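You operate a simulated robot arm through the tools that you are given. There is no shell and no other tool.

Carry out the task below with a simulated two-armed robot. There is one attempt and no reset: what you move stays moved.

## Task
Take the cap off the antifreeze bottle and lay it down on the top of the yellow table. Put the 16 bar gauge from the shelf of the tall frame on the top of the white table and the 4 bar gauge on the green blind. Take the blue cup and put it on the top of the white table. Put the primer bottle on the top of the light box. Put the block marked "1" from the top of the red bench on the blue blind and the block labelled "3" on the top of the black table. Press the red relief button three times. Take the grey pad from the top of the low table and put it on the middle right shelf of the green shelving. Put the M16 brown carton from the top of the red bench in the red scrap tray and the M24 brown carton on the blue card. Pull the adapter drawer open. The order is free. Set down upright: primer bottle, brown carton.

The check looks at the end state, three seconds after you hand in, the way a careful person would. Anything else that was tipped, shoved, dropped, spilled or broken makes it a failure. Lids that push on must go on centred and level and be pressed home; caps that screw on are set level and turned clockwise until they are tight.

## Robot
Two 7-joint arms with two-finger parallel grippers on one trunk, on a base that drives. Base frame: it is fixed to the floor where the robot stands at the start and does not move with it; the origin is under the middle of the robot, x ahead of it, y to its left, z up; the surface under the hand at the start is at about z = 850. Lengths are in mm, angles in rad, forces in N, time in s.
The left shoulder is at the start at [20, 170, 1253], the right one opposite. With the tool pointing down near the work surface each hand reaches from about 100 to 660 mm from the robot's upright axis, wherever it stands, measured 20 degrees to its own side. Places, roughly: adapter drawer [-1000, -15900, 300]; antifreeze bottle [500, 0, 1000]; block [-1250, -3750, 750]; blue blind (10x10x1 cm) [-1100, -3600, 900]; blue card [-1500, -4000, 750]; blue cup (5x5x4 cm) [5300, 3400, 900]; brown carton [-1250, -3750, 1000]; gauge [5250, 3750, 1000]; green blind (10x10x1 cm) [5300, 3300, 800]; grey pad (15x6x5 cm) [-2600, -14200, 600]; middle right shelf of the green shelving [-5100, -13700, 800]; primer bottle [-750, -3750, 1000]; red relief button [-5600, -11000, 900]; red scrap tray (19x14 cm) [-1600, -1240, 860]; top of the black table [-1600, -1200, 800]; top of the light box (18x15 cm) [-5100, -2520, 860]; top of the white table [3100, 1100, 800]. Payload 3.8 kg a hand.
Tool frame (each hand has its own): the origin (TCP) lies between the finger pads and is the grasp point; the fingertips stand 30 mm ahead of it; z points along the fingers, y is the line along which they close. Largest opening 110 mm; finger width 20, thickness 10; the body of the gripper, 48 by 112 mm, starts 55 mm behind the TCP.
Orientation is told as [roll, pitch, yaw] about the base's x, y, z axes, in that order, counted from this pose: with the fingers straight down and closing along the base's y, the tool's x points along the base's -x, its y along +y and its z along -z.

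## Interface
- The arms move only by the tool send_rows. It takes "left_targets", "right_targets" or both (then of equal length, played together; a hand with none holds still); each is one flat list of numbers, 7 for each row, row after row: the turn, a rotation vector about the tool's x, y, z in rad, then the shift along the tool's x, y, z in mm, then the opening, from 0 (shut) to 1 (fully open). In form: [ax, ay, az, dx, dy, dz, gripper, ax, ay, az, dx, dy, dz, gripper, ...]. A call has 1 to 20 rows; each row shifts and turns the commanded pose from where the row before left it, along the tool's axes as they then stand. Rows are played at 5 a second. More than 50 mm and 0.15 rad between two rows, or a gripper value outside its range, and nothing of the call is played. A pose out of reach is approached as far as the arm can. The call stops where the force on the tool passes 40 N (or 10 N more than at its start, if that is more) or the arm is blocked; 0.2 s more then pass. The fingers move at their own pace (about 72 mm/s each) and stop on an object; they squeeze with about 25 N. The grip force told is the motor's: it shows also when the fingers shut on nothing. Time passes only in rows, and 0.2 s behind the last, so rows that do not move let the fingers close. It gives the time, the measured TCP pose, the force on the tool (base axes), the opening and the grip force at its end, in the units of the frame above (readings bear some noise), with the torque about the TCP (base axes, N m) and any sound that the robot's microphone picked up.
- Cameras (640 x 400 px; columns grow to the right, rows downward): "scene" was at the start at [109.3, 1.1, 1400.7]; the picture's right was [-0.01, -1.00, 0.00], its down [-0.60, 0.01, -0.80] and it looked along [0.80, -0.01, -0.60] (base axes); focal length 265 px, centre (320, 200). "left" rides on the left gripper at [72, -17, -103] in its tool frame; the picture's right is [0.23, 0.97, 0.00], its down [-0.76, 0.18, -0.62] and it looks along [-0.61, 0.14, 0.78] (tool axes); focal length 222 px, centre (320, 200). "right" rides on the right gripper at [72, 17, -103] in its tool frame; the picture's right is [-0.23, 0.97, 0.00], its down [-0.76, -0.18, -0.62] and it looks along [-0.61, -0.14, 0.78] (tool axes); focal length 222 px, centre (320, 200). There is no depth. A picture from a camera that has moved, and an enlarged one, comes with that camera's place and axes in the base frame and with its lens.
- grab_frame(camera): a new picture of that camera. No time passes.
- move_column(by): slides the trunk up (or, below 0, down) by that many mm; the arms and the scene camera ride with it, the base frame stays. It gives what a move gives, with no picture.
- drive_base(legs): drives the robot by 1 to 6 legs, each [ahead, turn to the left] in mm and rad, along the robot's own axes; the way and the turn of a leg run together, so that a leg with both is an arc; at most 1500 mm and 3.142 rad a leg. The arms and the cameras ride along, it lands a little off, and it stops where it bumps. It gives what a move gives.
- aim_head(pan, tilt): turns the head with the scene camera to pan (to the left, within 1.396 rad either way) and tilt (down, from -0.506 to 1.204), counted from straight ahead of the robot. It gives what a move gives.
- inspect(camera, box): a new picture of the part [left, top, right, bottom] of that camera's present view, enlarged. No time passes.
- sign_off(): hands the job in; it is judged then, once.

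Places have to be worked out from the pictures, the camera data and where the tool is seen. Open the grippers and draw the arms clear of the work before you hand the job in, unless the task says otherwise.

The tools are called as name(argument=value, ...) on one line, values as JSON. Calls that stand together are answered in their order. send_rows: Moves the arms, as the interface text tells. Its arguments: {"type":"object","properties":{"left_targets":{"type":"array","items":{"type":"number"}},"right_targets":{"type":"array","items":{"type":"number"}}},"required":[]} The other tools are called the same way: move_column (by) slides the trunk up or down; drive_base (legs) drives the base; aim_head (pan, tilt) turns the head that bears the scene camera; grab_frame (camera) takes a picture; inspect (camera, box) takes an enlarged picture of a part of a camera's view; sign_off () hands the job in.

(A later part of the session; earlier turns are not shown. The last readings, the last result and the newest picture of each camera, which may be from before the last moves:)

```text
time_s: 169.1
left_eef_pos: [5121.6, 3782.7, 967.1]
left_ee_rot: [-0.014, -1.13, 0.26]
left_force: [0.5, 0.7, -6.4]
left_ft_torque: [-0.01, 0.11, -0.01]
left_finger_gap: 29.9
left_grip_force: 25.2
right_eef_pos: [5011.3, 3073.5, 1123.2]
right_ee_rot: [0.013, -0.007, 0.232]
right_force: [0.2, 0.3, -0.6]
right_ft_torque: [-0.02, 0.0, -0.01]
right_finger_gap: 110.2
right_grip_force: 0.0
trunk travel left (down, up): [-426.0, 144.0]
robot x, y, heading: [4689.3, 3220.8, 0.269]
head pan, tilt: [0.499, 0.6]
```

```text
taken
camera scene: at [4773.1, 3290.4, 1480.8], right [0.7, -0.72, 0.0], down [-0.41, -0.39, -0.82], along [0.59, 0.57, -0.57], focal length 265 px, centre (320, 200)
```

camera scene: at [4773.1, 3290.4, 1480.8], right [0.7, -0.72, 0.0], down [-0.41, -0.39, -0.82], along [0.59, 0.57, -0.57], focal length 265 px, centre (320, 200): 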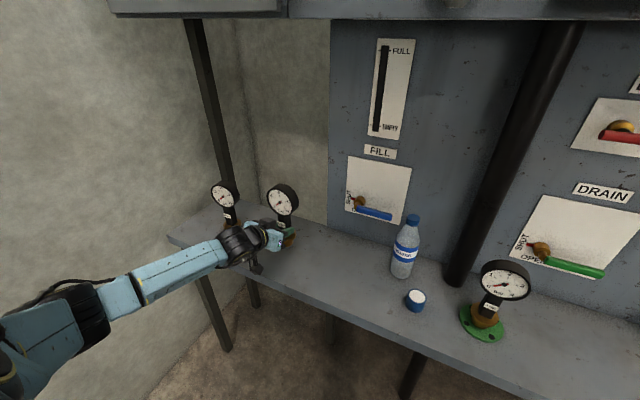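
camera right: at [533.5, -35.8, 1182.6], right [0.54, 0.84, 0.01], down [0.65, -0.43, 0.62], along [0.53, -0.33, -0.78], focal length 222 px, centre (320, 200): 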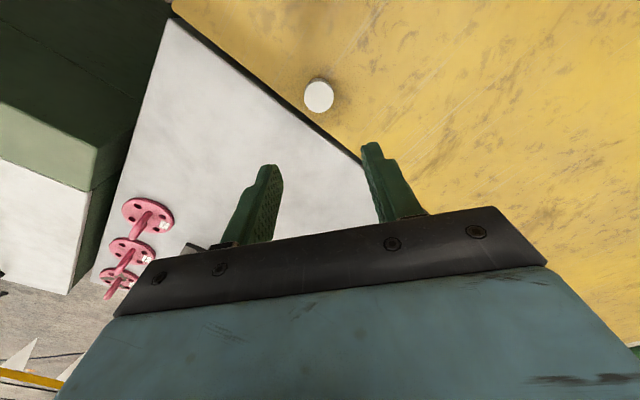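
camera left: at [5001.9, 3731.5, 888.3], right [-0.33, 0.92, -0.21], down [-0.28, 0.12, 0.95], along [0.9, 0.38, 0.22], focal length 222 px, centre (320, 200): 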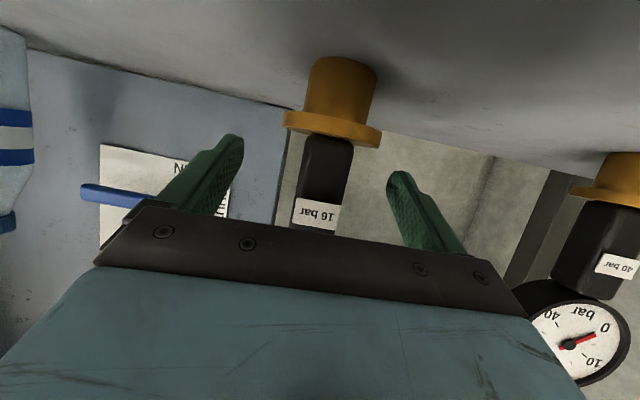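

The gauge is lifted. I drive 50 mm closer and bring the right hand over toward the cup.

drive_base(legs=[[50, 0]])

send_rows(right_targets=[0, 0, 0, -27.5, 26.6, 6, 0.75, 0, 0, 0, -27.5, 26.6, 6, 0.75, 0, 0, 0, -27.5, 26.6, 6, 0.75, 0, 0, 0, -27.5, 26.6, 6, 0.75, 0, 0, 0, -27.5, 26.6, 6, 0.75, 0, 0, 0, -27.5, 26.6, 6, 0.75, 0, 0, 0, -27.5, 26.6, 6, 0.75, 0, 0, 0, -27.5, 26.6, 6, 0.75, 0, 0, 0, -27.5, 26.6, 6, 0.75, 0, 0, 0, -27.5, 26.6, 6, 0.75, 0, 0, 0, 0, 0, 0, 0.75])

grab_frame(camera="right")

aim_head(pan=0.0, tilt=0.7)

grab_frame(camera="scene")

```text
time_s: 170.1
left_eef_pos: [5169.8, 3795.8, 966.3]
left_ee_rot: [-0.012, -1.127, 0.259]
left_force: [0.7, -0.4, -7.0]
left_ft_torque: [0.0, 0.08, -0.01]
left_finger_gap: 30.1
left_grip_force: 24.9
right_eef_pos: [5059.9, 3087.9, 1122.5]
right_ee_rot: [0.013, -0.006, 0.232]
right_force: [0.4, -1.3, -0.2]
right_ft_torque: [0.01, 0.02, -0.04]
right_finger_gap: 110.0
right_grip_force: 0.1
trunk travel left (down, up): [-426.0, 144.0]
robot x, y, heading: [4737.9, 3235.1, 0.269]
head pan, tilt: [0.499, 0.6]
```

```text
time_s: 172.5
left_eef_pos: [5169.6, 3794.9, 967.7]
left_ee_rot: [-0.01, -1.13, 0.257]
left_force: [-0.2, -0.2, -6.8]
left_ft_torque: [-0.01, 0.06, -0.02]
left_finger_gap: 29.9
left_grip_force: 25.1
right_eef_pos: [5265.9, 3409.4, 1068.4]
right_ee_rot: [0.012, -0.006, 0.231]
right_force: [0.2, -0.3, 0.0]
right_ft_torque: [-0.04, -0.01, 0.06]
right_finger_gap: 82.7
right_grip_force: 0.1
trunk travel left (down, up): [-426.0, 144.0]
robot x, y, heading: [4734.7, 3236.3, 0.272]
head pan, tilt: [0.499, 0.6]
```

```text
taken
camera right: at [5192.1, 3409.1, 1170.2], right [0.0, 1.0, 0.01], down [0.78, -0.01, 0.63], along [0.63, 0.01, -0.78], focal length 222 px, centre (320, 200)
```

right: 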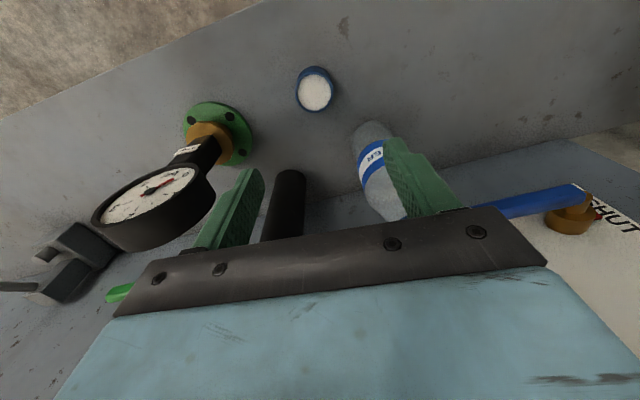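

```text
time_s: 173.4
left_eef_pos: [5168.8, 3795.4, 967.8]
left_ee_rot: [-0.012, -1.13, 0.258]
left_force: [0.5, -0.3, -6.2]
left_ft_torque: [0.0, 0.07, 0.0]
left_finger_gap: 30.1
left_grip_force: 24.8
right_eef_pos: [5264.7, 3412.2, 1067.4]
right_ee_rot: [0.014, -0.005, 0.232]
right_force: [-0.3, 0.5, -0.8]
right_ft_torque: [-0.02, -0.05, -0.04]
right_finger_gap: 82.7
right_grip_force: 0.0
trunk travel left (down, up): [-426.0, 144.0]
robot x, y, heading: [4736.6, 3235.6, 0.265]
head pan, tilt: [0.0, 0.7]
```

```text
taken
camera scene: at [4839.1, 3264.7, 1472.2], right [0.27, -0.96, 0.0], down [-0.62, -0.17, -0.76], along [0.74, 0.2, -0.64], focal length 265 px, centre (320, 200)
```

scene: 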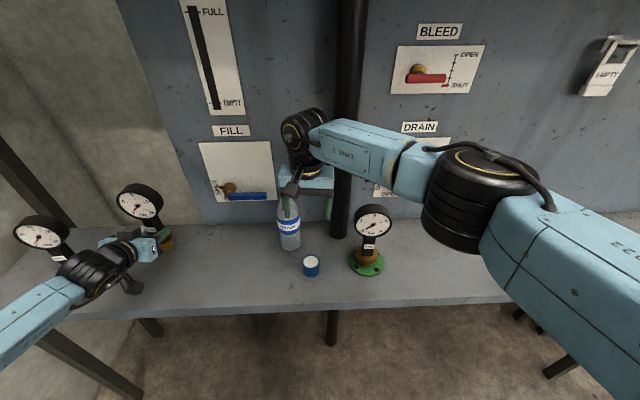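

The cup is at [5263, 3408]. A vertical right hand would lower its forearm onto the gauge, so I'll use a tilted approach pointing forward-left: back off, yaw +0.6 and pitch −0.8.

send_rows(right_targets=[0, 0, 0, 33, 0, 0, 0.8, 0, 0, 0, 33, 0, 0, 0.8, 0, 0, 0, 33, 0, 0, 0.8, 0, 0, -0.15, 0, 0, 0, 0.8, 0, 0, -0.15, 0, 0, 0, 0.8, 0, 0, -0.15, 0, 0, 0, 0.8, 0, 0, -0.15, 0, 0, 0, 0.8, 0, -0.133, 0, 0, 0, 0, 0.8, 0, -0.133, 0, 0, 0, 0, 0.8, 0, -0.133, 0, 0, 0, 0, 0.8, 0, -0.133, 0, 0, 0, 0, 0.8, 0, -0.133, 0, 0, 0, 0, 0.8, 0, -0.133, 0, 0, 0, 0, 0.8, 0, 0, 0, 0, 0, 0, 0.8])

grab_frame(camera="right")

grab_frame(camera="scene")

```text
time_s: 176.4
left_eef_pos: [5169.4, 3796.7, 968.3]
left_ee_rot: [-0.012, -1.131, 0.26]
left_force: [0.8, -0.5, -6.7]
left_ft_torque: [-0.05, 0.05, 0.0]
left_finger_gap: 29.9
left_grip_force: 25.0
right_eef_pos: [5168.3, 3386.4, 1066.7]
right_ee_rot: [0.011, -0.81, 0.824]
right_force: [0.9, -0.7, 0.2]
right_ft_torque: [0.02, 0.04, -0.02]
right_finger_gap: 87.7
right_grip_force: 0.1
trunk travel left (down, up): [-426.0, 144.0]
robot x, y, heading: [4734.1, 3233.2, 0.27]
head pan, tilt: [0.0, 0.7]
```

```text
taken
camera right: at [5072.8, 3306.6, 1084.8], right [-0.61, 0.77, 0.17], down [0.19, -0.07, 0.98], along [0.77, 0.63, -0.1], focal length 222 px, centre (320, 200)
```

right: 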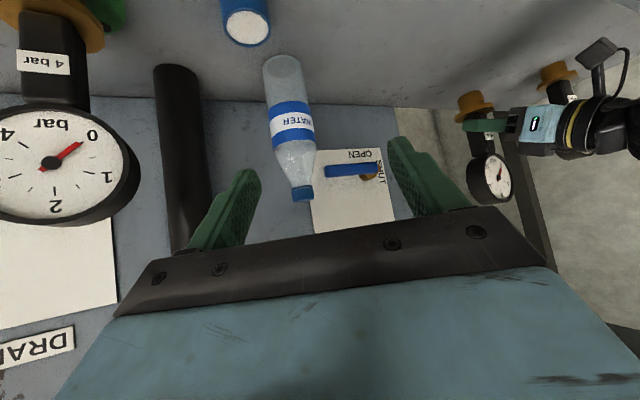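

```text
taken
camera scene: at [4839.2, 3265.0, 1472.2], right [0.27, -0.96, 0.0], down [-0.62, -0.17, -0.76], along [0.74, 0.2, -0.64], focal length 265 px, centre (320, 200)
```

scene: 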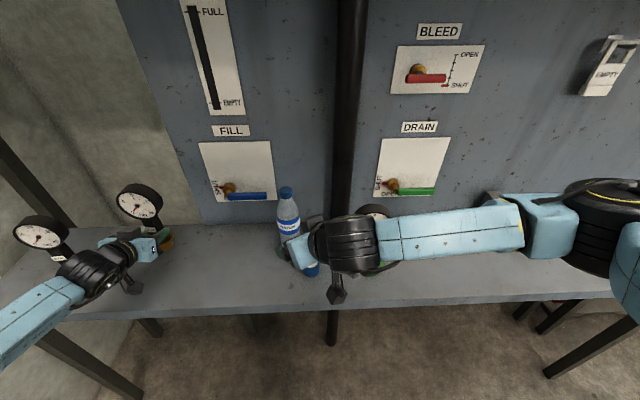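

The tilted pose works and the forearm stays in front of the bench. I move to a pre-grasp point 110 mm short of the cup.

send_rows(right_targets=[0, 0, 0, 22.3, -13.7, 21.6, 0.8, 0, 0, 0, 22.3, -13.7, 21.6, 0.8, 0, 0, 0, 22.3, -13.7, 21.6, 0.8, 0, 0, 0, 22.3, -13.7, 21.6, 0.8, 0, 0, 0, 0, 0, 0, 0.8])

grab_frame(camera="right")

grab_frame(camera="scene")

```text
time_s: 177.6
left_eef_pos: [5168.8, 3796.6, 966.1]
left_ee_rot: [-0.014, -1.128, 0.259]
left_force: [0.8, -0.1, -6.8]
left_ft_torque: [-0.03, 0.11, 0.03]
left_finger_gap: 29.9
left_grip_force: 25.2
right_eef_pos: [5210.5, 3349.5, 941.9]
right_ee_rot: [0.009, -0.806, 0.827]
right_force: [0.1, 0.1, 0.7]
right_ft_torque: [-0.01, 0.04, -0.03]
right_finger_gap: 87.9
right_grip_force: 0.0
trunk travel left (down, up): [-426.0, 144.0]
robot x, y, heading: [4735.4, 3233.4, 0.268]
head pan, tilt: [0.0, 0.7]
```

```text
taken
camera right: at [5114.7, 3270.0, 959.4], right [-0.61, 0.77, 0.17], down [0.19, -0.07, 0.98], along [0.77, 0.63, -0.1], focal length 222 px, centre (320, 200)
```

right: 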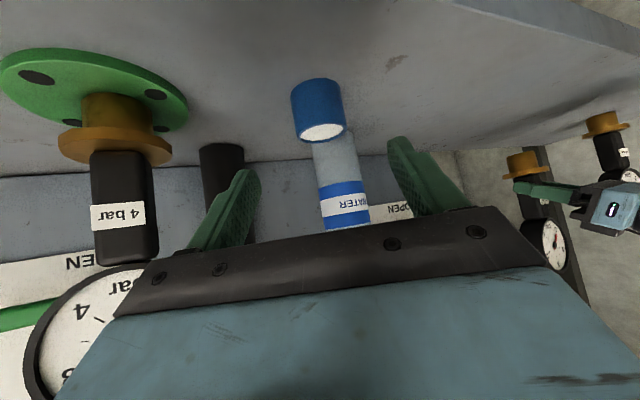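

```text
taken
camera scene: at [4839.6, 3265.3, 1472.2], right [0.27, -0.96, 0.0], down [-0.62, -0.17, -0.76], along [0.74, 0.2, -0.64], focal length 265 px, centre (320, 200)
```

scene: 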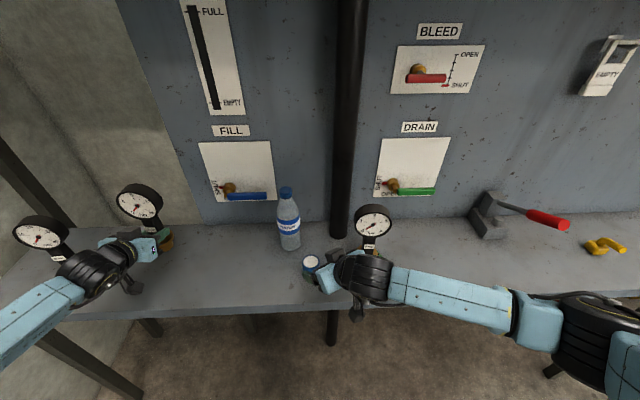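

The cup lies straight on the hand's axis. I advance 108 mm and check.

send_rows(right_targets=[0, 0, 0, 0, 0, 27, 0.8, 0, 0, 0, 0, 0, 27, 0.8, 0, 0, 0, 0, 0, 27, 0.8, 0, 0, 0, 0, 0, 25, 0.8, 0, 0, 0, 0, 0, 0, 0.8])

grab_frame(camera="right")

inspect(camera="scene", box=[260, 180, 420, 320])

```text
time_s: 178.8
left_eef_pos: [5169.0, 3795.5, 967.3]
left_ee_rot: [-0.011, -1.131, 0.258]
left_force: [-0.8, 0.5, -5.5]
left_ft_torque: [-0.04, 0.11, 0.05]
left_finger_gap: 30.0
left_grip_force: 25.1
right_eef_pos: [5261.7, 3409.2, 867.5]
right_ee_rot: [0.009, -0.812, 0.825]
right_force: [-0.4, 0.8, 3.0]
right_ft_torque: [-0.05, -0.11, 0.01]
right_finger_gap: 88.2
right_grip_force: 0.1
trunk travel left (down, up): [-426.0, 144.0]
robot x, y, heading: [4735.4, 3231.3, 0.273]
head pan, tilt: [0.0, 0.7]
```

```text
taken
camera right: at [5165.8, 3327.4, 886.1], right [-0.61, 0.77, 0.17], down [0.19, -0.07, 0.98], along [0.77, 0.63, -0.1], focal length 222 px, centre (320, 200)
```

right: 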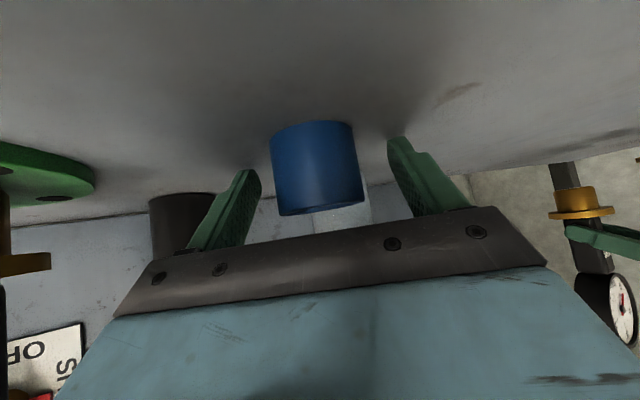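

```text
2.86 times, centred on (340, 250) of scene
camera zoom: at [4839.0, 3264.5, 1472.3], right [0.27, -0.96, 0.0], down [-0.62, -0.17, -0.76], along [0.74, 0.2, -0.64], focal length 758 px, centre (263, 57)
```

zoom: 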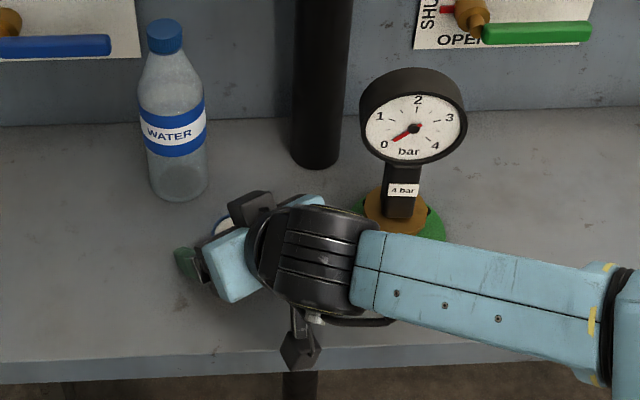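

The tips just touch the bench. I rise 2 mm and close on the cup.

send_rows(right_targets=[0, 0, 0, -1.5, 0, -1.4, 0.7, 0, 0, 0, 0, 0, 0, 0.55, 0, 0, 0, 0, 0, 0, 0.4, 0, 0, 0, 0, 0, 0, 0.3, 0, 0, 0, 0, 0, 0, 0.3, 0, 0, 0, 0, 0, 0, 0.3])

grab_frame(camera="right")

```text
time_s: 180.2
left_eef_pos: [5168.1, 3796.5, 967.2]
left_ee_rot: [-0.011, -1.129, 0.26]
left_force: [0.6, -0.5, -6.1]
left_ft_torque: [-0.01, 0.09, -0.03]
left_finger_gap: 29.8
left_grip_force: 25.0
right_eef_pos: [5260.6, 3406.7, 870.0]
right_ee_rot: [0.009, -0.81, 0.826]
right_force: [-1.0, -0.1, 0.5]
right_ft_torque: [0.0, 0.0, -0.02]
right_finger_gap: 47.2
right_grip_force: 25.4
trunk travel left (down, up): [-426.0, 144.0]
robot x, y, heading: [4734.2, 3235.2, 0.266]
head pan, tilt: [0.0, 0.7]
```

```text
taken
camera right: at [5165.4, 3326.8, 888.4], right [-0.61, 0.77, 0.17], down [0.19, -0.07, 0.98], along [0.77, 0.63, -0.1], focal length 222 px, centre (320, 200)
```

right: 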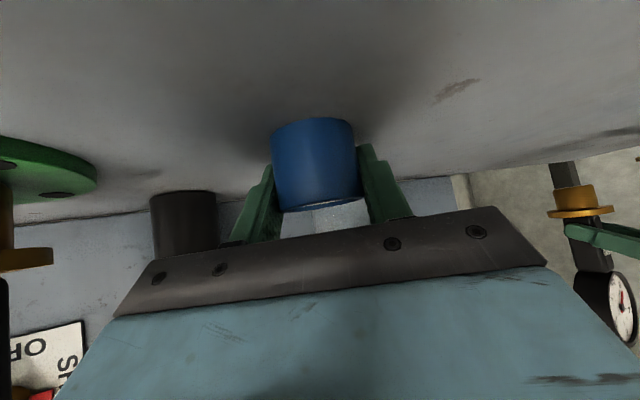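

Cup gripped. I lift it 70 mm slowly and then back away from the bench.

send_rows(right_targets=[0, 0, 0, -10.2, 0, -9.7, 0.3, 0, 0, 0, -10.2, 0, -9.7, 0.3, 0, 0, 0, -10.2, 0, -9.7, 0.3, 0, 0, 0, -10.2, 0, -9.7, 0.3, 0, 0, 0, -10.2, 0, -9.7, 0.3, 0, 0, 0, 0, 0, 0, 0.3])

drive_base(legs=[[-500, 0]])

aim_head(pan=0.0, tilt=0.5)

grab_frame(camera="scene")

aim_head(pan=-1.3, tilt=0.4)

grab_frame(camera="scene")

```text
time_s: 181.6
left_eef_pos: [5168.8, 3795.8, 966.7]
left_ee_rot: [-0.012, -1.129, 0.26]
left_force: [-0.3, 0.3, -5.5]
left_ft_torque: [-0.03, 0.06, 0.03]
left_finger_gap: 29.9
left_grip_force: 24.7
right_eef_pos: [5260.7, 3408.4, 942.5]
right_ee_rot: [0.009, -0.81, 0.825]
right_force: [-0.1, -1.1, -1.0]
right_ft_torque: [0.0, 0.01, 0.0]
right_finger_gap: 47.1
right_grip_force: 24.8
trunk travel left (down, up): [-426.0, 144.0]
robot x, y, heading: [4733.8, 3235.9, 0.273]
head pan, tilt: [0.0, 0.7]
```

```text
time_s: 184.5
left_eef_pos: [4685.7, 3663.5, 966.8]
left_ee_rot: [-0.011, -1.128, 0.264]
left_force: [-1.4, 0.1, -5.4]
left_ft_torque: [0.03, 0.09, 0.02]
left_finger_gap: 30.1
left_grip_force: 25.1
right_eef_pos: [4780.1, 3277.5, 940.7]
right_ee_rot: [0.007, -0.81, 0.83]
right_force: [-0.3, 1.1, -1.9]
right_ft_torque: [-0.01, -0.03, 0.02]
right_finger_gap: 46.7
right_grip_force: 24.5
trunk travel left (down, up): [-426.0, 144.0]
robot x, y, heading: [4260.3, 3100.3, 0.276]
head pan, tilt: [0.0, 0.7]
```

```text
time_s: 185.2
left_eef_pos: [4686.3, 3663.2, 967.2]
left_ee_rot: [-0.012, -1.128, 0.265]
left_force: [0.7, 0.7, -6.3]
left_ft_torque: [-0.01, 0.1, 0.05]
left_finger_gap: 29.6
left_grip_force: 25.3
right_eef_pos: [4781.8, 3276.7, 941.1]
right_ee_rot: [0.01, -0.809, 0.83]
right_force: [-0.3, -0.7, -0.8]
right_ft_torque: [-0.01, -0.03, -0.01]
right_finger_gap: 46.9
right_grip_force: 24.9
trunk travel left (down, up): [-426.0, 144.0]
robot x, y, heading: [4254.1, 3101.0, 0.275]
head pan, tilt: [0.0, 0.499]
```

```text
taken
camera scene: at [4365.8, 3132.9, 1489.8], right [0.27, -0.96, 0.0], down [-0.46, -0.13, -0.88], along [0.84, 0.24, -0.48], focal length 265 px, centre (320, 200)
```

scene: 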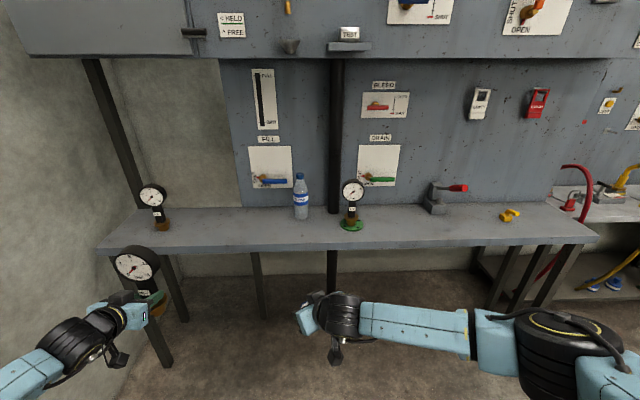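

```text
time_s: 186.7
left_eef_pos: [4686.9, 3663.9, 968.0]
left_ee_rot: [-0.01, -1.13, 0.265]
left_force: [0.4, 0.2, -5.5]
left_ft_torque: [-0.01, 0.06, 0.02]
left_finger_gap: 30.1
left_grip_force: 24.8
right_eef_pos: [4781.3, 3276.7, 940.6]
right_ee_rot: [0.007, -0.81, 0.83]
right_force: [-0.8, 0.4, -0.9]
right_ft_torque: [0.02, 0.02, 0.01]
right_finger_gap: 46.8
right_grip_force: 24.5
trunk travel left (down, up): [-426.0, 144.0]
robot x, y, heading: [4257.3, 3099.6, 0.275]
head pan, tilt: [-1.3, 0.4]
```

```text
taken
camera scene: at [4326.2, 3029.0, 1499.1], right [-0.85, -0.52, 0.0], down [-0.2, 0.33, -0.92], along [0.48, -0.79, -0.39], focal length 265 px, centre (320, 200)
```

scene: 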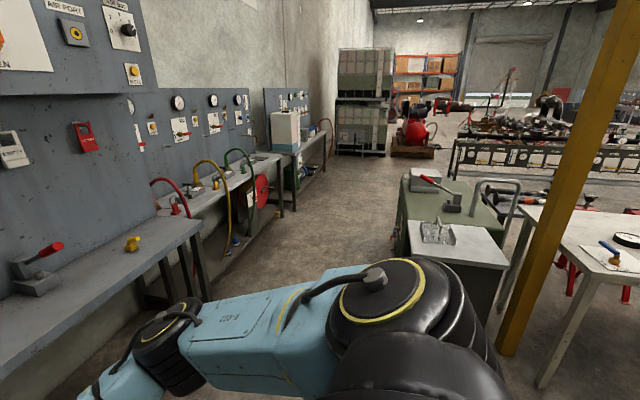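

The white table lies behind-right, between the two yellow posts. I raise the trunk for clearance, and back toward it diagonally along the aisle.

move_column(by=130)

drive_base(legs=[[0, 0.45], [-1000, 0], [-590, 0]])

aim_head(pan=-1.39, tilt=0.6)

grab_frame(camera="scene")

```text
time_s: 188.3
left_eef_pos: [4685.4, 3664.7, 1096.6]
left_ee_rot: [-0.012, -1.127, 0.265]
left_force: [-0.5, 0.2, -6.0]
left_ft_torque: [-0.01, 0.06, -0.02]
left_finger_gap: 30.1
left_grip_force: 24.9
right_eef_pos: [4780.7, 3277.2, 1071.1]
right_ee_rot: [0.009, -0.81, 0.83]
right_force: [-0.3, -0.1, -0.6]
right_ft_torque: [-0.03, -0.02, 0.05]
right_finger_gap: 46.7
right_grip_force: 24.8
trunk travel left (down, up): [-556.0, 14.0]
robot x, y, heading: [4256.2, 3098.6, 0.273]
head pan, tilt: [-1.3, 0.4]
```

```text
time_s: 197.7
left_eef_pos: [3232.3, 2743.8, 1097.6]
left_ee_rot: [-0.012, -1.13, 0.726]
left_force: [-0.4, -0.5, -5.6]
left_ft_torque: [-0.06, 0.06, -0.01]
left_finger_gap: 29.9
left_grip_force: 24.7
right_eef_pos: [3489.7, 2440.4, 1072.5]
right_ee_rot: [0.008, -0.81, 1.292]
right_force: [0.7, 0.0, 0.4]
right_ft_torque: [-0.06, 0.02, 0.03]
right_finger_gap: 47.0
right_grip_force: 24.8
trunk travel left (down, up): [-556.0, 14.0]
robot x, y, heading: [3098.8, 2045.4, 0.739]
head pan, tilt: [-1.3, 0.4]
```

```text
time_s: 198.4
left_eef_pos: [3232.7, 2744.6, 1096.7]
left_ee_rot: [-0.013, -1.127, 0.725]
left_force: [0.2, -0.3, -5.9]
left_ft_torque: [-0.08, 0.11, 0.02]
left_finger_gap: 30.1
left_grip_force: 24.6
right_eef_pos: [3489.3, 2439.0, 1071.6]
right_ee_rot: [0.007, -0.809, 1.29]
right_force: [0.5, -0.7, -0.6]
right_ft_torque: [-0.04, 0.01, 0.03]
right_finger_gap: 47.2
right_grip_force: 24.4
trunk travel left (down, up): [-556.0, 14.0]
robot x, y, heading: [3099.8, 2046.6, 0.736]
head pan, tilt: [-1.389, 0.6]
```

```text
taken
camera scene: at [3185.6, 2010.7, 1611.0], right [-0.61, -0.79, 0.0], down [-0.45, 0.34, -0.83], along [0.66, -0.5, -0.56], focal length 265 px, centre (320, 200)
```

scene: 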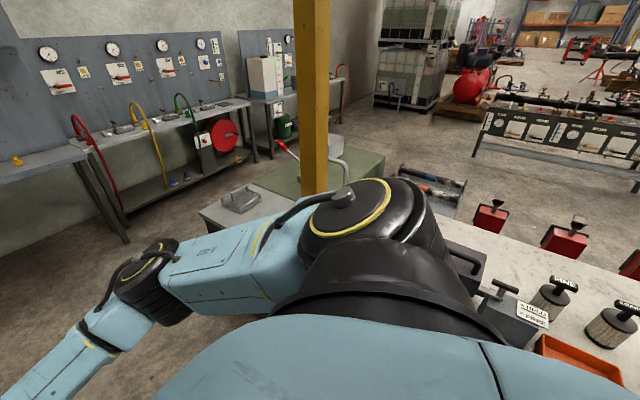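

Many items stand on the white table. I turn right in steps to see a free spot on it.

drive_base(legs=[[0, -1.2]])

aim_head(pan=-0.85, tilt=0.6)

grab_frame(camera="scene")

```text
time_s: 201.8
left_eef_pos: [3795.4, 2180.0, 1096.8]
left_ee_rot: [-0.013, -1.129, -0.466]
left_force: [-0.1, 0.7, -5.8]
left_ft_torque: [0.08, 0.08, 0.06]
left_finger_gap: 30.1
left_grip_force: 25.1
right_eef_pos: [3607.7, 1828.2, 1072.0]
right_ee_rot: [0.007, -0.809, 0.099]
right_force: [-0.3, -1.0, -1.6]
right_ft_torque: [0.03, -0.05, 0.04]
right_finger_gap: 46.9
right_grip_force: 24.8
trunk travel left (down, up): [-556.0, 14.0]
robot x, y, heading: [3099.3, 2051.8, -0.453]
head pan, tilt: [-1.389, 0.6]
```

```text
time_s: 202.7
left_eef_pos: [3794.4, 2181.2, 1095.9]
left_ee_rot: [-0.012, -1.127, -0.463]
left_force: [0.6, 0.7, -6.9]
left_ft_torque: [0.06, 0.09, -0.03]
left_finger_gap: 29.8
left_grip_force: 25.3
right_eef_pos: [3608.0, 1828.6, 1071.0]
right_ee_rot: [0.01, -0.811, 0.1]
right_force: [0.0, 0.0, -0.9]
right_ft_torque: [-0.04, 0.0, 0.05]
right_finger_gap: 46.9
right_grip_force: 24.9
trunk travel left (down, up): [-556.0, 14.0]
robot x, y, heading: [3098.3, 2048.0, -0.458]
head pan, tilt: [-0.85, 0.6]
```

```text
taken
camera scene: at [3142.6, 1954.9, 1610.9], right [-0.96, -0.26, 0.0], down [-0.15, 0.55, -0.83], along [0.22, -0.8, -0.57], focal length 265 px, centre (320, 200)
```

scene: 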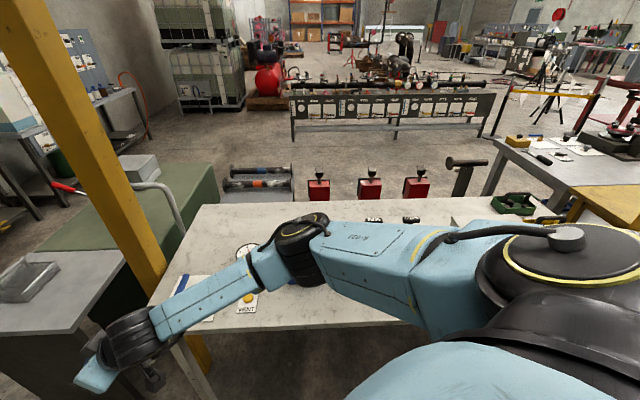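

I turn the rest of the way to face the table.

drive_base(legs=[[0, -0.845]])

aim_head(pan=0.0, tilt=0.75)

grab_frame(camera="scene")

```text
time_s: 205.3
left_eef_pos: [3658.5, 1612.6, 1097.1]
left_ee_rot: [-0.011, -1.127, -1.316]
left_force: [0.2, 0.5, -6.1]
left_ft_torque: [0.11, 0.0, -0.01]
left_finger_gap: 30.0
left_grip_force: 24.7
right_eef_pos: [3271.4, 1521.3, 1071.5]
right_ee_rot: [0.008, -0.81, -0.748]
right_force: [0.2, 0.1, -0.7]
right_ft_torque: [0.01, -0.02, -0.02]
right_finger_gap: 46.9
right_grip_force: 25.6
trunk travel left (down, up): [-556.0, 14.0]
robot x, y, heading: [3099.4, 2049.8, -1.3]
head pan, tilt: [-0.85, 0.6]
```

```text
time_s: 206.5
left_eef_pos: [3659.1, 1612.8, 1097.9]
left_ee_rot: [-0.011, -1.129, -1.314]
left_force: [-0.2, 0.3, -6.6]
left_ft_torque: [0.13, 0.05, -0.01]
left_finger_gap: 30.0
left_grip_force: 24.9
right_eef_pos: [3269.9, 1521.0, 1071.1]
right_ee_rot: [0.01, -0.809, -0.747]
right_force: [0.2, 0.4, -0.3]
right_ft_torque: [-0.05, 0.0, 0.01]
right_finger_gap: 47.2
right_grip_force: 25.1
trunk travel left (down, up): [-556.0, 14.0]
robot x, y, heading: [3096.1, 2048.6, -1.298]
head pan, tilt: [0.0, 0.75]
```

```text
taken
camera scene: at [3127.8, 1948.5, 1598.0], right [-0.96, -0.26, 0.0], down [-0.18, 0.66, -0.73], along [0.19, -0.71, -0.68], focal length 265 px, centre (320, 200)
```

scene: 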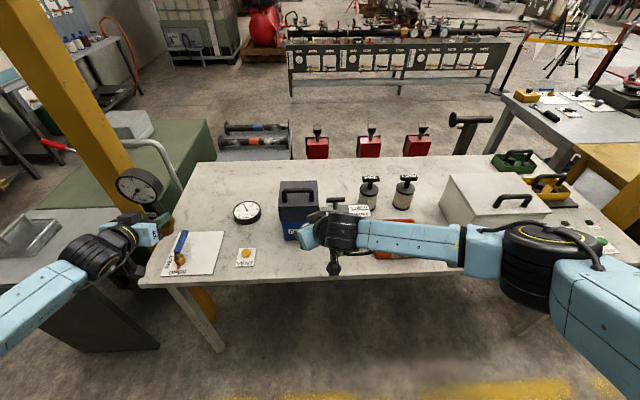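

I look with the hand cameras for free space on the table too.

grab_frame(camera="right")

grab_frame(camera="left")

inspect(camera="scene", box=[130, 150, 450, 300])

```text
taken
camera right: at [3191.6, 1618.2, 1089.7], right [0.77, 0.61, 0.17], down [-0.07, -0.19, 0.98], along [0.63, -0.77, -0.1], focal length 222 px, centre (320, 200)
```

right: 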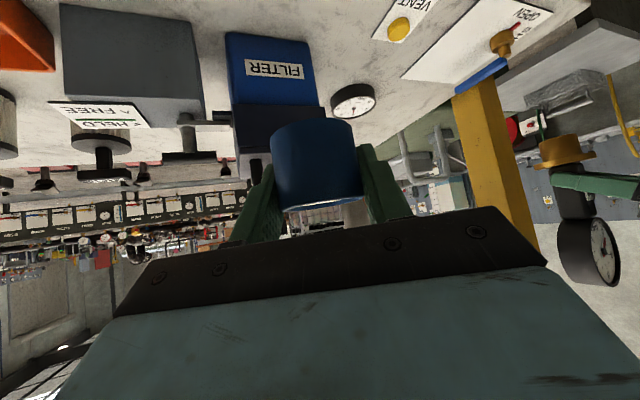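

```text
taken
camera left: at [3613.3, 1728.9, 1076.5], right [0.92, 0.33, -0.21], down [0.12, 0.27, 0.95], along [0.37, -0.9, 0.21], focal length 222 px, centre (320, 200)
```

left: 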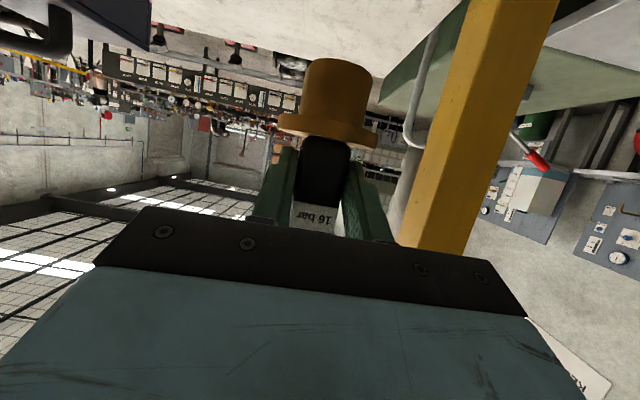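

```text
2.00 times, centred on (290, 225) of scene
camera zoom: at [3127.8, 1948.5, 1598.0], right [-0.96, -0.26, 0.0], down [-0.18, 0.66, -0.73], along [0.19, -0.71, -0.68], focal length 531 px, centre (380, 150)
```

zoom: 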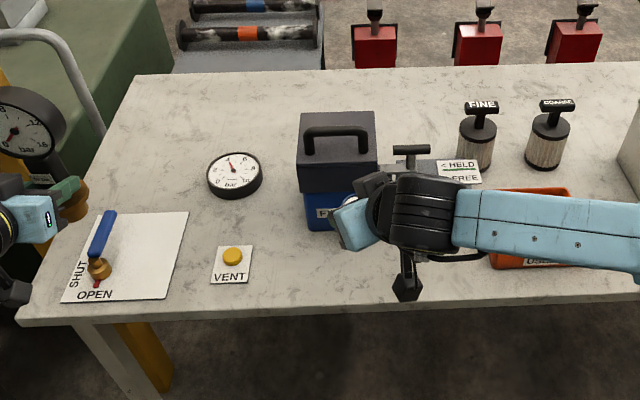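

There's a free strip along the table's front between the VENT plate and the orange tray. I'll put the cup there first (right hand) and the gauge left of it. I drive 110 mm closer.

drive_base(legs=[[110, 0]])

grab_frame(camera="scene")

grab_frame(camera="right")

```text
time_s: 207.7
left_eef_pos: [3686.4, 1508.1, 1097.2]
left_ee_rot: [-0.012, -1.128, -1.316]
left_force: [-0.5, 0.9, -6.4]
left_ft_torque: [0.11, -0.01, 0.03]
left_finger_gap: 29.8
left_grip_force: 24.6
right_eef_pos: [3300.7, 1416.2, 1071.4]
right_ee_rot: [0.009, -0.81, -0.749]
right_force: [0.4, -0.5, -0.7]
right_ft_torque: [-0.02, -0.01, 0.01]
right_finger_gap: 47.3
right_grip_force: 25.1
trunk travel left (down, up): [-556.0, 14.0]
robot x, y, heading: [3124.0, 1948.6, -1.305]
head pan, tilt: [0.0, 0.75]
```

```text
taken
camera scene: at [3156.5, 1844.0, 1598.0], right [-0.96, -0.26, 0.0], down [-0.18, 0.66, -0.73], along [0.19, -0.71, -0.68], focal length 265 px, centre (320, 200)
```

scene: 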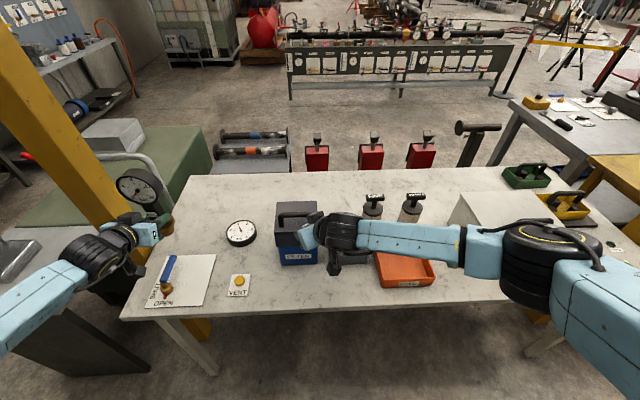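

```text
taken
camera right: at [3220.0, 1513.7, 1089.7], right [0.77, 0.61, 0.17], down [-0.07, -0.19, 0.98], along [0.63, -0.77, -0.1], focal length 222 px, centre (320, 200)
```

right: 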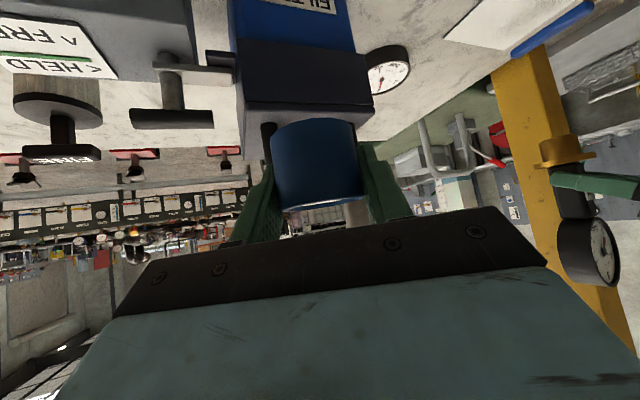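

inspect(camera="scene", box=[220, 190, 460, 330])

```text
2.67 times, centred on (340, 260) of scene
camera zoom: at [3156.5, 1844.0, 1598.0], right [-0.96, -0.26, 0.0], down [-0.18, 0.66, -0.73], along [0.19, -0.71, -0.68], focal length 708 px, centre (267, 40)
```

zoom: 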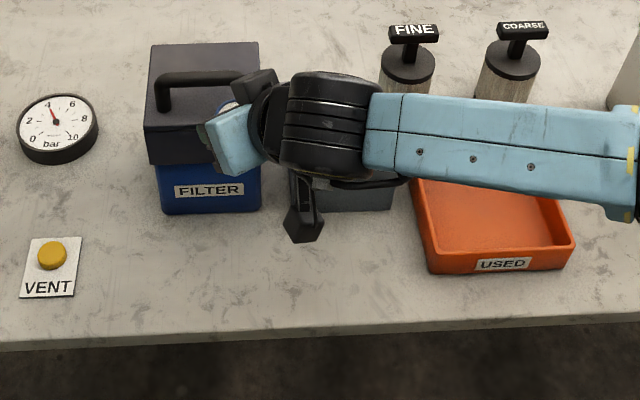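

The free strip is wide. I place the cup at about [3189, 1385]: sideways first, then lower most of the way.

send_rows(right_targets=[0, 0, 0, 10.5, -24.7, -11, 0.3, 0, 0, 0, 10.5, -24.7, -11, 0.3, 0, 0, 0, 10.5, -24.7, -11, 0.3, 0, 0, 0, 10.5, -24.7, -11, 0.3, 0, 0, 0, 17.6, 0, 16.7, 0.3, 0, 0, 0, 17.6, 0, 16.7, 0.3, 0, 0, 0, 17.6, 0, 16.7, 0.3, 0, 0, 0, 17.6, 0, 16.7, 0.3, 0, 0, 0, 17.6, 0, 16.7, 0.3, 0, 0, 0, 17.6, 0, 16.7, 0.3, 0, 0, 0, 17.6, 0, 16.7, 0.3, 0, 0, 0, 0, 0, 0, 0.3])

grab_frame(camera="right")

inspect(camera="scene", box=[220, 190, 460, 340])

```text
time_s: 210.3
left_eef_pos: [3686.8, 1508.3, 1098.1]
left_ee_rot: [-0.011, -1.125, -1.316]
left_force: [0.0, -0.2, -6.7]
left_ft_torque: [0.1, 0.02, 0.01]
left_finger_gap: 29.8
left_grip_force: 24.8
right_eef_pos: [3186.8, 1384.2, 900.3]
right_ee_rot: [0.012, -0.808, -0.748]
right_force: [-0.2, 0.5, -1.0]
right_ft_torque: [0.0, -0.02, 0.0]
right_finger_gap: 46.9
right_grip_force: 25.5
trunk travel left (down, up): [-556.0, 14.0]
robot x, y, heading: [3127.5, 1941.0, -1.305]
head pan, tilt: [0.0, 0.75]
```

```text
taken
camera right: at [3108.1, 1481.8, 918.7], right [0.77, 0.61, 0.17], down [-0.07, -0.19, 0.98], along [0.63, -0.77, -0.1], focal length 222 px, centre (320, 200)
```

right: 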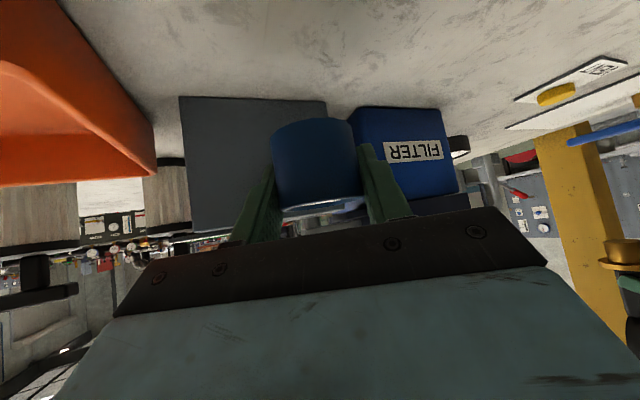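

```text
2.67 times, centred on (340, 265) of scene
camera zoom: at [3156.2, 1843.7, 1598.0], right [-0.96, -0.26, 0.0], down [-0.18, 0.66, -0.73], along [0.19, -0.7, -0.68], focal length 708 px, centre (267, 27)
```

zoom: 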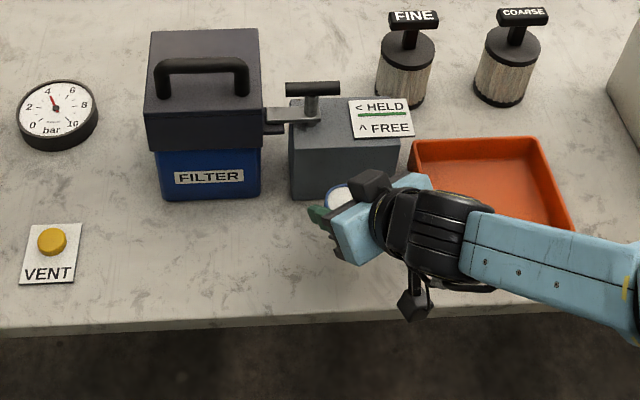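

Clear. I lower to about 12 mm above the table.

send_rows(right_targets=[0, 0, 0, 11.6, 0, 11, 0.3, 0, 0, 0, 11.6, 0, 11, 0.3, 0, 0, 0, 11.6, 0, 11, 0.3, 0, 0, 0, 11.6, 0, 11, 0.3, 0, 0, 0, 0, 0, 0, 0.3])

grab_frame(camera="right")

```text
time_s: 211.5
left_eef_pos: [3687.9, 1508.1, 1096.0]
left_ee_rot: [-0.011, -1.125, -1.316]
left_force: [0.2, -0.3, -6.4]
left_ft_torque: [0.1, 0.04, 0.0]
left_finger_gap: 29.9
left_grip_force: 24.4
right_eef_pos: [3188.5, 1383.7, 876.4]
right_ee_rot: [0.01, -0.809, -0.748]
right_force: [0.6, 0.0, -1.3]
right_ft_torque: [-0.01, 0.0, 0.0]
right_finger_gap: 47.0
right_grip_force: 25.4
right hand out of reach, approached as far as the arm can: row 2, 3, 4
trunk travel left (down, up): [-556.0, 14.0]
robot x, y, heading: [3123.6, 1941.0, -1.304]
head pan, tilt: [0.0, 0.75]
```

```text
taken
camera right: at [3108.6, 1481.8, 895.3], right [0.77, 0.61, 0.17], down [-0.07, -0.19, 0.98], along [0.63, -0.77, -0.1], focal length 222 px, centre (320, 200)
```

right: 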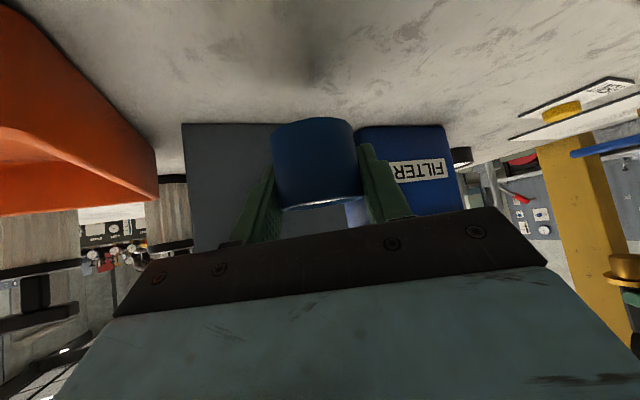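

The arm limit is reached, so I lower with the trunk instead.

move_column(by=-42)

inspect(camera="right", box=[200, 40, 440, 220])

```text
time_s: 212.3
left_eef_pos: [3686.8, 1507.5, 1054.3]
left_ee_rot: [-0.013, -1.126, -1.313]
left_force: [-1.8, 0.2, -5.6]
left_ft_torque: [0.08, 0.04, 0.03]
left_finger_gap: 30.0
left_grip_force: 25.0
right_eef_pos: [3188.7, 1383.9, 836.2]
right_ee_rot: [0.009, -0.811, -0.749]
right_force: [-0.4, -0.9, -0.4]
right_ft_torque: [-0.02, -0.02, 0.0]
right_finger_gap: 47.1
right_grip_force: 25.5
trunk travel left (down, up): [-514.0, 56.0]
robot x, y, heading: [3125.2, 1946.1, -1.307]
head pan, tilt: [0.0, 0.75]
```

```text
2.22 times, centred on (320, 130) of right
camera zoom: at [3108.5, 1481.9, 853.4], right [0.77, 0.61, 0.17], down [-0.07, -0.18, 0.98], along [0.63, -0.77, -0.1], focal length 494 px, centre (320, 356)
```

zoom: 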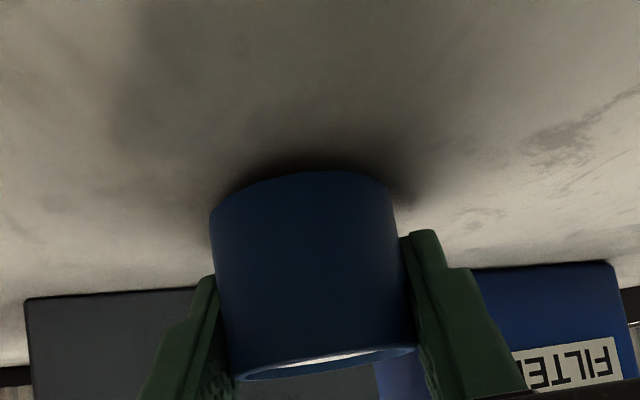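

Very near contact. I lower by a few more millimetres, watching the force.

move_column(by=-5)

inspect(camera="right", box=[200, 40, 440, 220])

```text
time_s: 212.9
left_eef_pos: [3687.8, 1508.4, 1049.7]
left_ee_rot: [-0.012, -1.126, -1.314]
left_force: [0.1, 0.6, -6.4]
left_ft_torque: [0.11, 0.04, 0.0]
left_finger_gap: 29.9
left_grip_force: 25.7
right_eef_pos: [3187.6, 1384.8, 829.5]
right_ee_rot: [0.009, -0.811, -0.747]
right_force: [0.3, -0.4, 3.0]
right_ft_torque: [-0.07, 0.09, 0.03]
right_finger_gap: 47.0
right_grip_force: 25.6
trunk travel left (down, up): [-509.0, 61.0]
robot x, y, heading: [3129.5, 1945.7, -1.305]
head pan, tilt: [0.0, 0.75]
```

```text
2.22 times, centred on (320, 130) of right
camera zoom: at [3108.8, 1481.6, 848.8], right [0.77, 0.61, 0.17], down [-0.07, -0.18, 0.98], along [0.63, -0.77, -0.1], focal length 494 px, centre (320, 356)
```

zoom: 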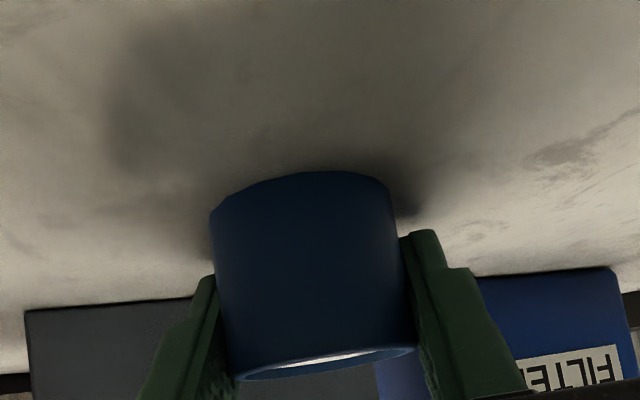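

The cup is on the table (top z≈797). I open and retreat along the hand axis.

send_rows(right_targets=[0, 0, 0, 0, 0, 0, 0.5, 0, 0, 0, 0, 0, 0, 0.65, 0, 0, 0, 0, 0, 0, 0.75, 0, 0, 0, 0, 0, 0, 0.75, 0, 0, 0, 0, 0, -25, 0.75, 0, 0, 0, 0, 0, -35, 0.75, 0, 0, 0, 0, 0, -40, 0.75, 0, 0, 0, 0, 0, -40, 0.75, 0, 0, 0, 0, 0, 0, 0.75])

grab_frame(camera="scene")

```text
time_s: 214.9
left_eef_pos: [3688.3, 1508.5, 1048.4]
left_ee_rot: [-0.012, -1.126, -1.314]
left_force: [0.8, 1.6, -5.3]
left_ft_torque: [0.13, 0.03, 0.03]
left_finger_gap: 30.2
left_grip_force: 25.0
right_eef_pos: [3113.9, 1450.9, 926.9]
right_ee_rot: [0.008, -0.811, -0.749]
right_force: [-0.1, -0.1, 0.6]
right_ft_torque: [0.0, 0.0, -0.02]
right_finger_gap: 82.7
right_grip_force: 0.1
trunk travel left (down, up): [-509.0, 61.0]
robot x, y, heading: [3128.9, 1941.5, -1.303]
head pan, tilt: [0.0, 0.75]
```

```text
taken
camera scene: at [3157.2, 1843.4, 1550.9], right [-0.96, -0.26, 0.0], down [-0.18, 0.66, -0.73], along [0.19, -0.7, -0.68], focal length 265 px, centre (320, 200)
```

scene: 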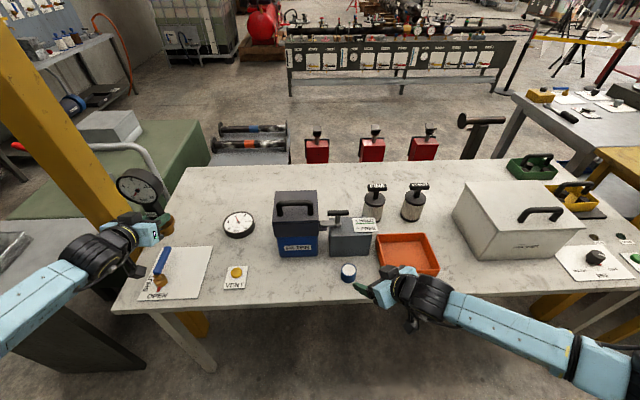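

The cup stands well. Now I shift the robot about 275 mm to its right so the gauge comes over the free spot left of the cup.

drive_base(legs=[[-350, 0], [0, 0.9], [-351, 0], [0, -0.9], [470, 0]])

grab_frame(camera="scene")

grab_frame(camera="left")

```text
time_s: 226.0
left_eef_pos: [3421.8, 1539.5, 1048.9]
left_ee_rot: [-0.011, -1.126, -1.29]
left_force: [0.9, -1.1, -6.8]
left_ft_torque: [0.12, -0.02, -0.01]
left_finger_gap: 29.9
left_grip_force: 24.9
right_eef_pos: [2849.3, 1469.7, 926.9]
right_ee_rot: [0.008, -0.81, -0.724]
right_force: [0.5, -0.1, 1.5]
right_ft_torque: [0.02, 0.02, 0.0]
right_finger_gap: 82.6
right_grip_force: 0.0
trunk travel left (down, up): [-509.0, 61.0]
robot x, y, heading: [2851.9, 1958.1, -1.278]
head pan, tilt: [0.0, 0.75]
```

```text
taken
camera scene: at [2882.3, 1861.9, 1550.9], right [-0.96, -0.29, 0.0], down [-0.2, 0.65, -0.73], along [0.21, -0.7, -0.68], focal length 265 px, centre (320, 200)
```

scene: 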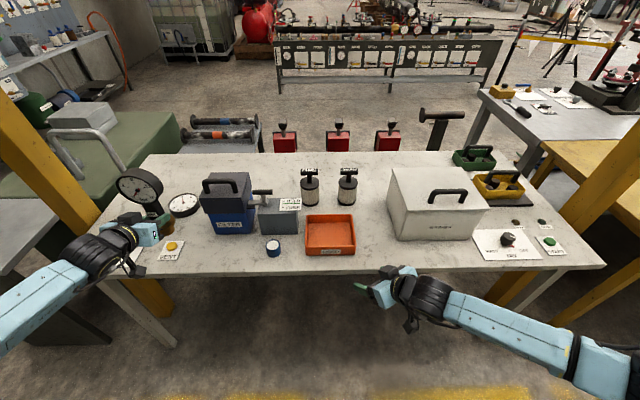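

```text
taken
camera left: at [3372.7, 1654.5, 1029.0], right [0.91, 0.35, -0.21], down [0.11, 0.28, 0.95], along [0.4, -0.89, 0.21], focal length 222 px, centre (320, 200)
```

left: 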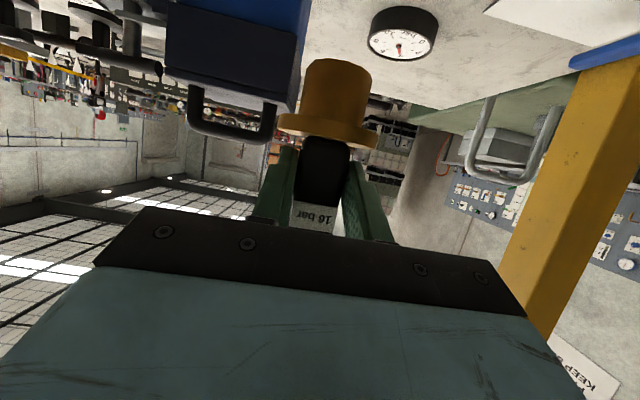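

The target spot lies between the VENT plate and the cup at about [3358, 1440]. I drive 60 mm ahead and shift the arm 90 mm inward.

drive_base(legs=[[60, 0]])

send_rows(left_targets=[0, 0, 0, 0, -22, 0, 0.1, 0, 0, 0, 0, -22, 0, 0.1, 0, 0, 0, 0, -22, 0, 0.1, 0, 0, 0, 0, -22, 0, 0.1, 0, 0, 0, 0, 0, 0, 0.1])

grab_frame(camera="scene")

```text
time_s: 226.9
left_eef_pos: [3439.8, 1481.9, 1047.5]
left_ee_rot: [-0.01, -1.126, -1.29]
left_force: [-0.2, -0.2, -5.4]
left_ft_torque: [0.1, 0.02, -0.02]
left_finger_gap: 29.9
left_grip_force: 24.8
right_eef_pos: [2866.8, 1410.4, 926.8]
right_ee_rot: [0.01, -0.809, -0.725]
right_force: [0.3, -0.6, 0.2]
right_ft_torque: [0.06, -0.02, -0.01]
right_finger_gap: 82.5
right_grip_force: 0.1
trunk travel left (down, up): [-509.0, 61.0]
robot x, y, heading: [2867.8, 1899.6, -1.271]
head pan, tilt: [0.0, 0.75]
```

```text
time_s: 228.2
left_eef_pos: [3354.7, 1458.5, 1046.8]
left_ee_rot: [-0.009, -1.124, -1.291]
left_force: [0.9, -0.2, -5.9]
left_ft_torque: [0.1, 0.06, 0.0]
left_finger_gap: 30.2
left_grip_force: 24.8
right_eef_pos: [2866.3, 1412.6, 927.6]
right_ee_rot: [0.008, -0.81, -0.721]
right_force: [0.9, 0.2, 0.6]
right_ft_torque: [0.01, 0.02, 0.0]
right_finger_gap: 82.7
right_grip_force: 0.1
trunk travel left (down, up): [-509.0, 61.0]
robot x, y, heading: [2869.5, 1902.3, -1.28]
head pan, tilt: [0.0, 0.75]
```

```text
taken
camera scene: at [2900.6, 1805.0, 1551.0], right [-0.96, -0.29, 0.0], down [-0.2, 0.65, -0.73], along [0.21, -0.7, -0.68], focal length 265 px, centre (320, 200)
```

scene: 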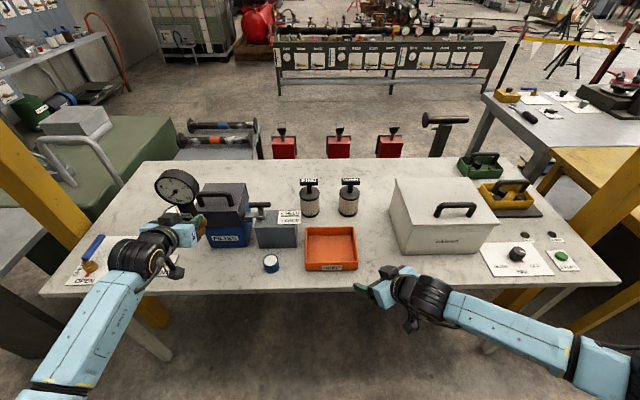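

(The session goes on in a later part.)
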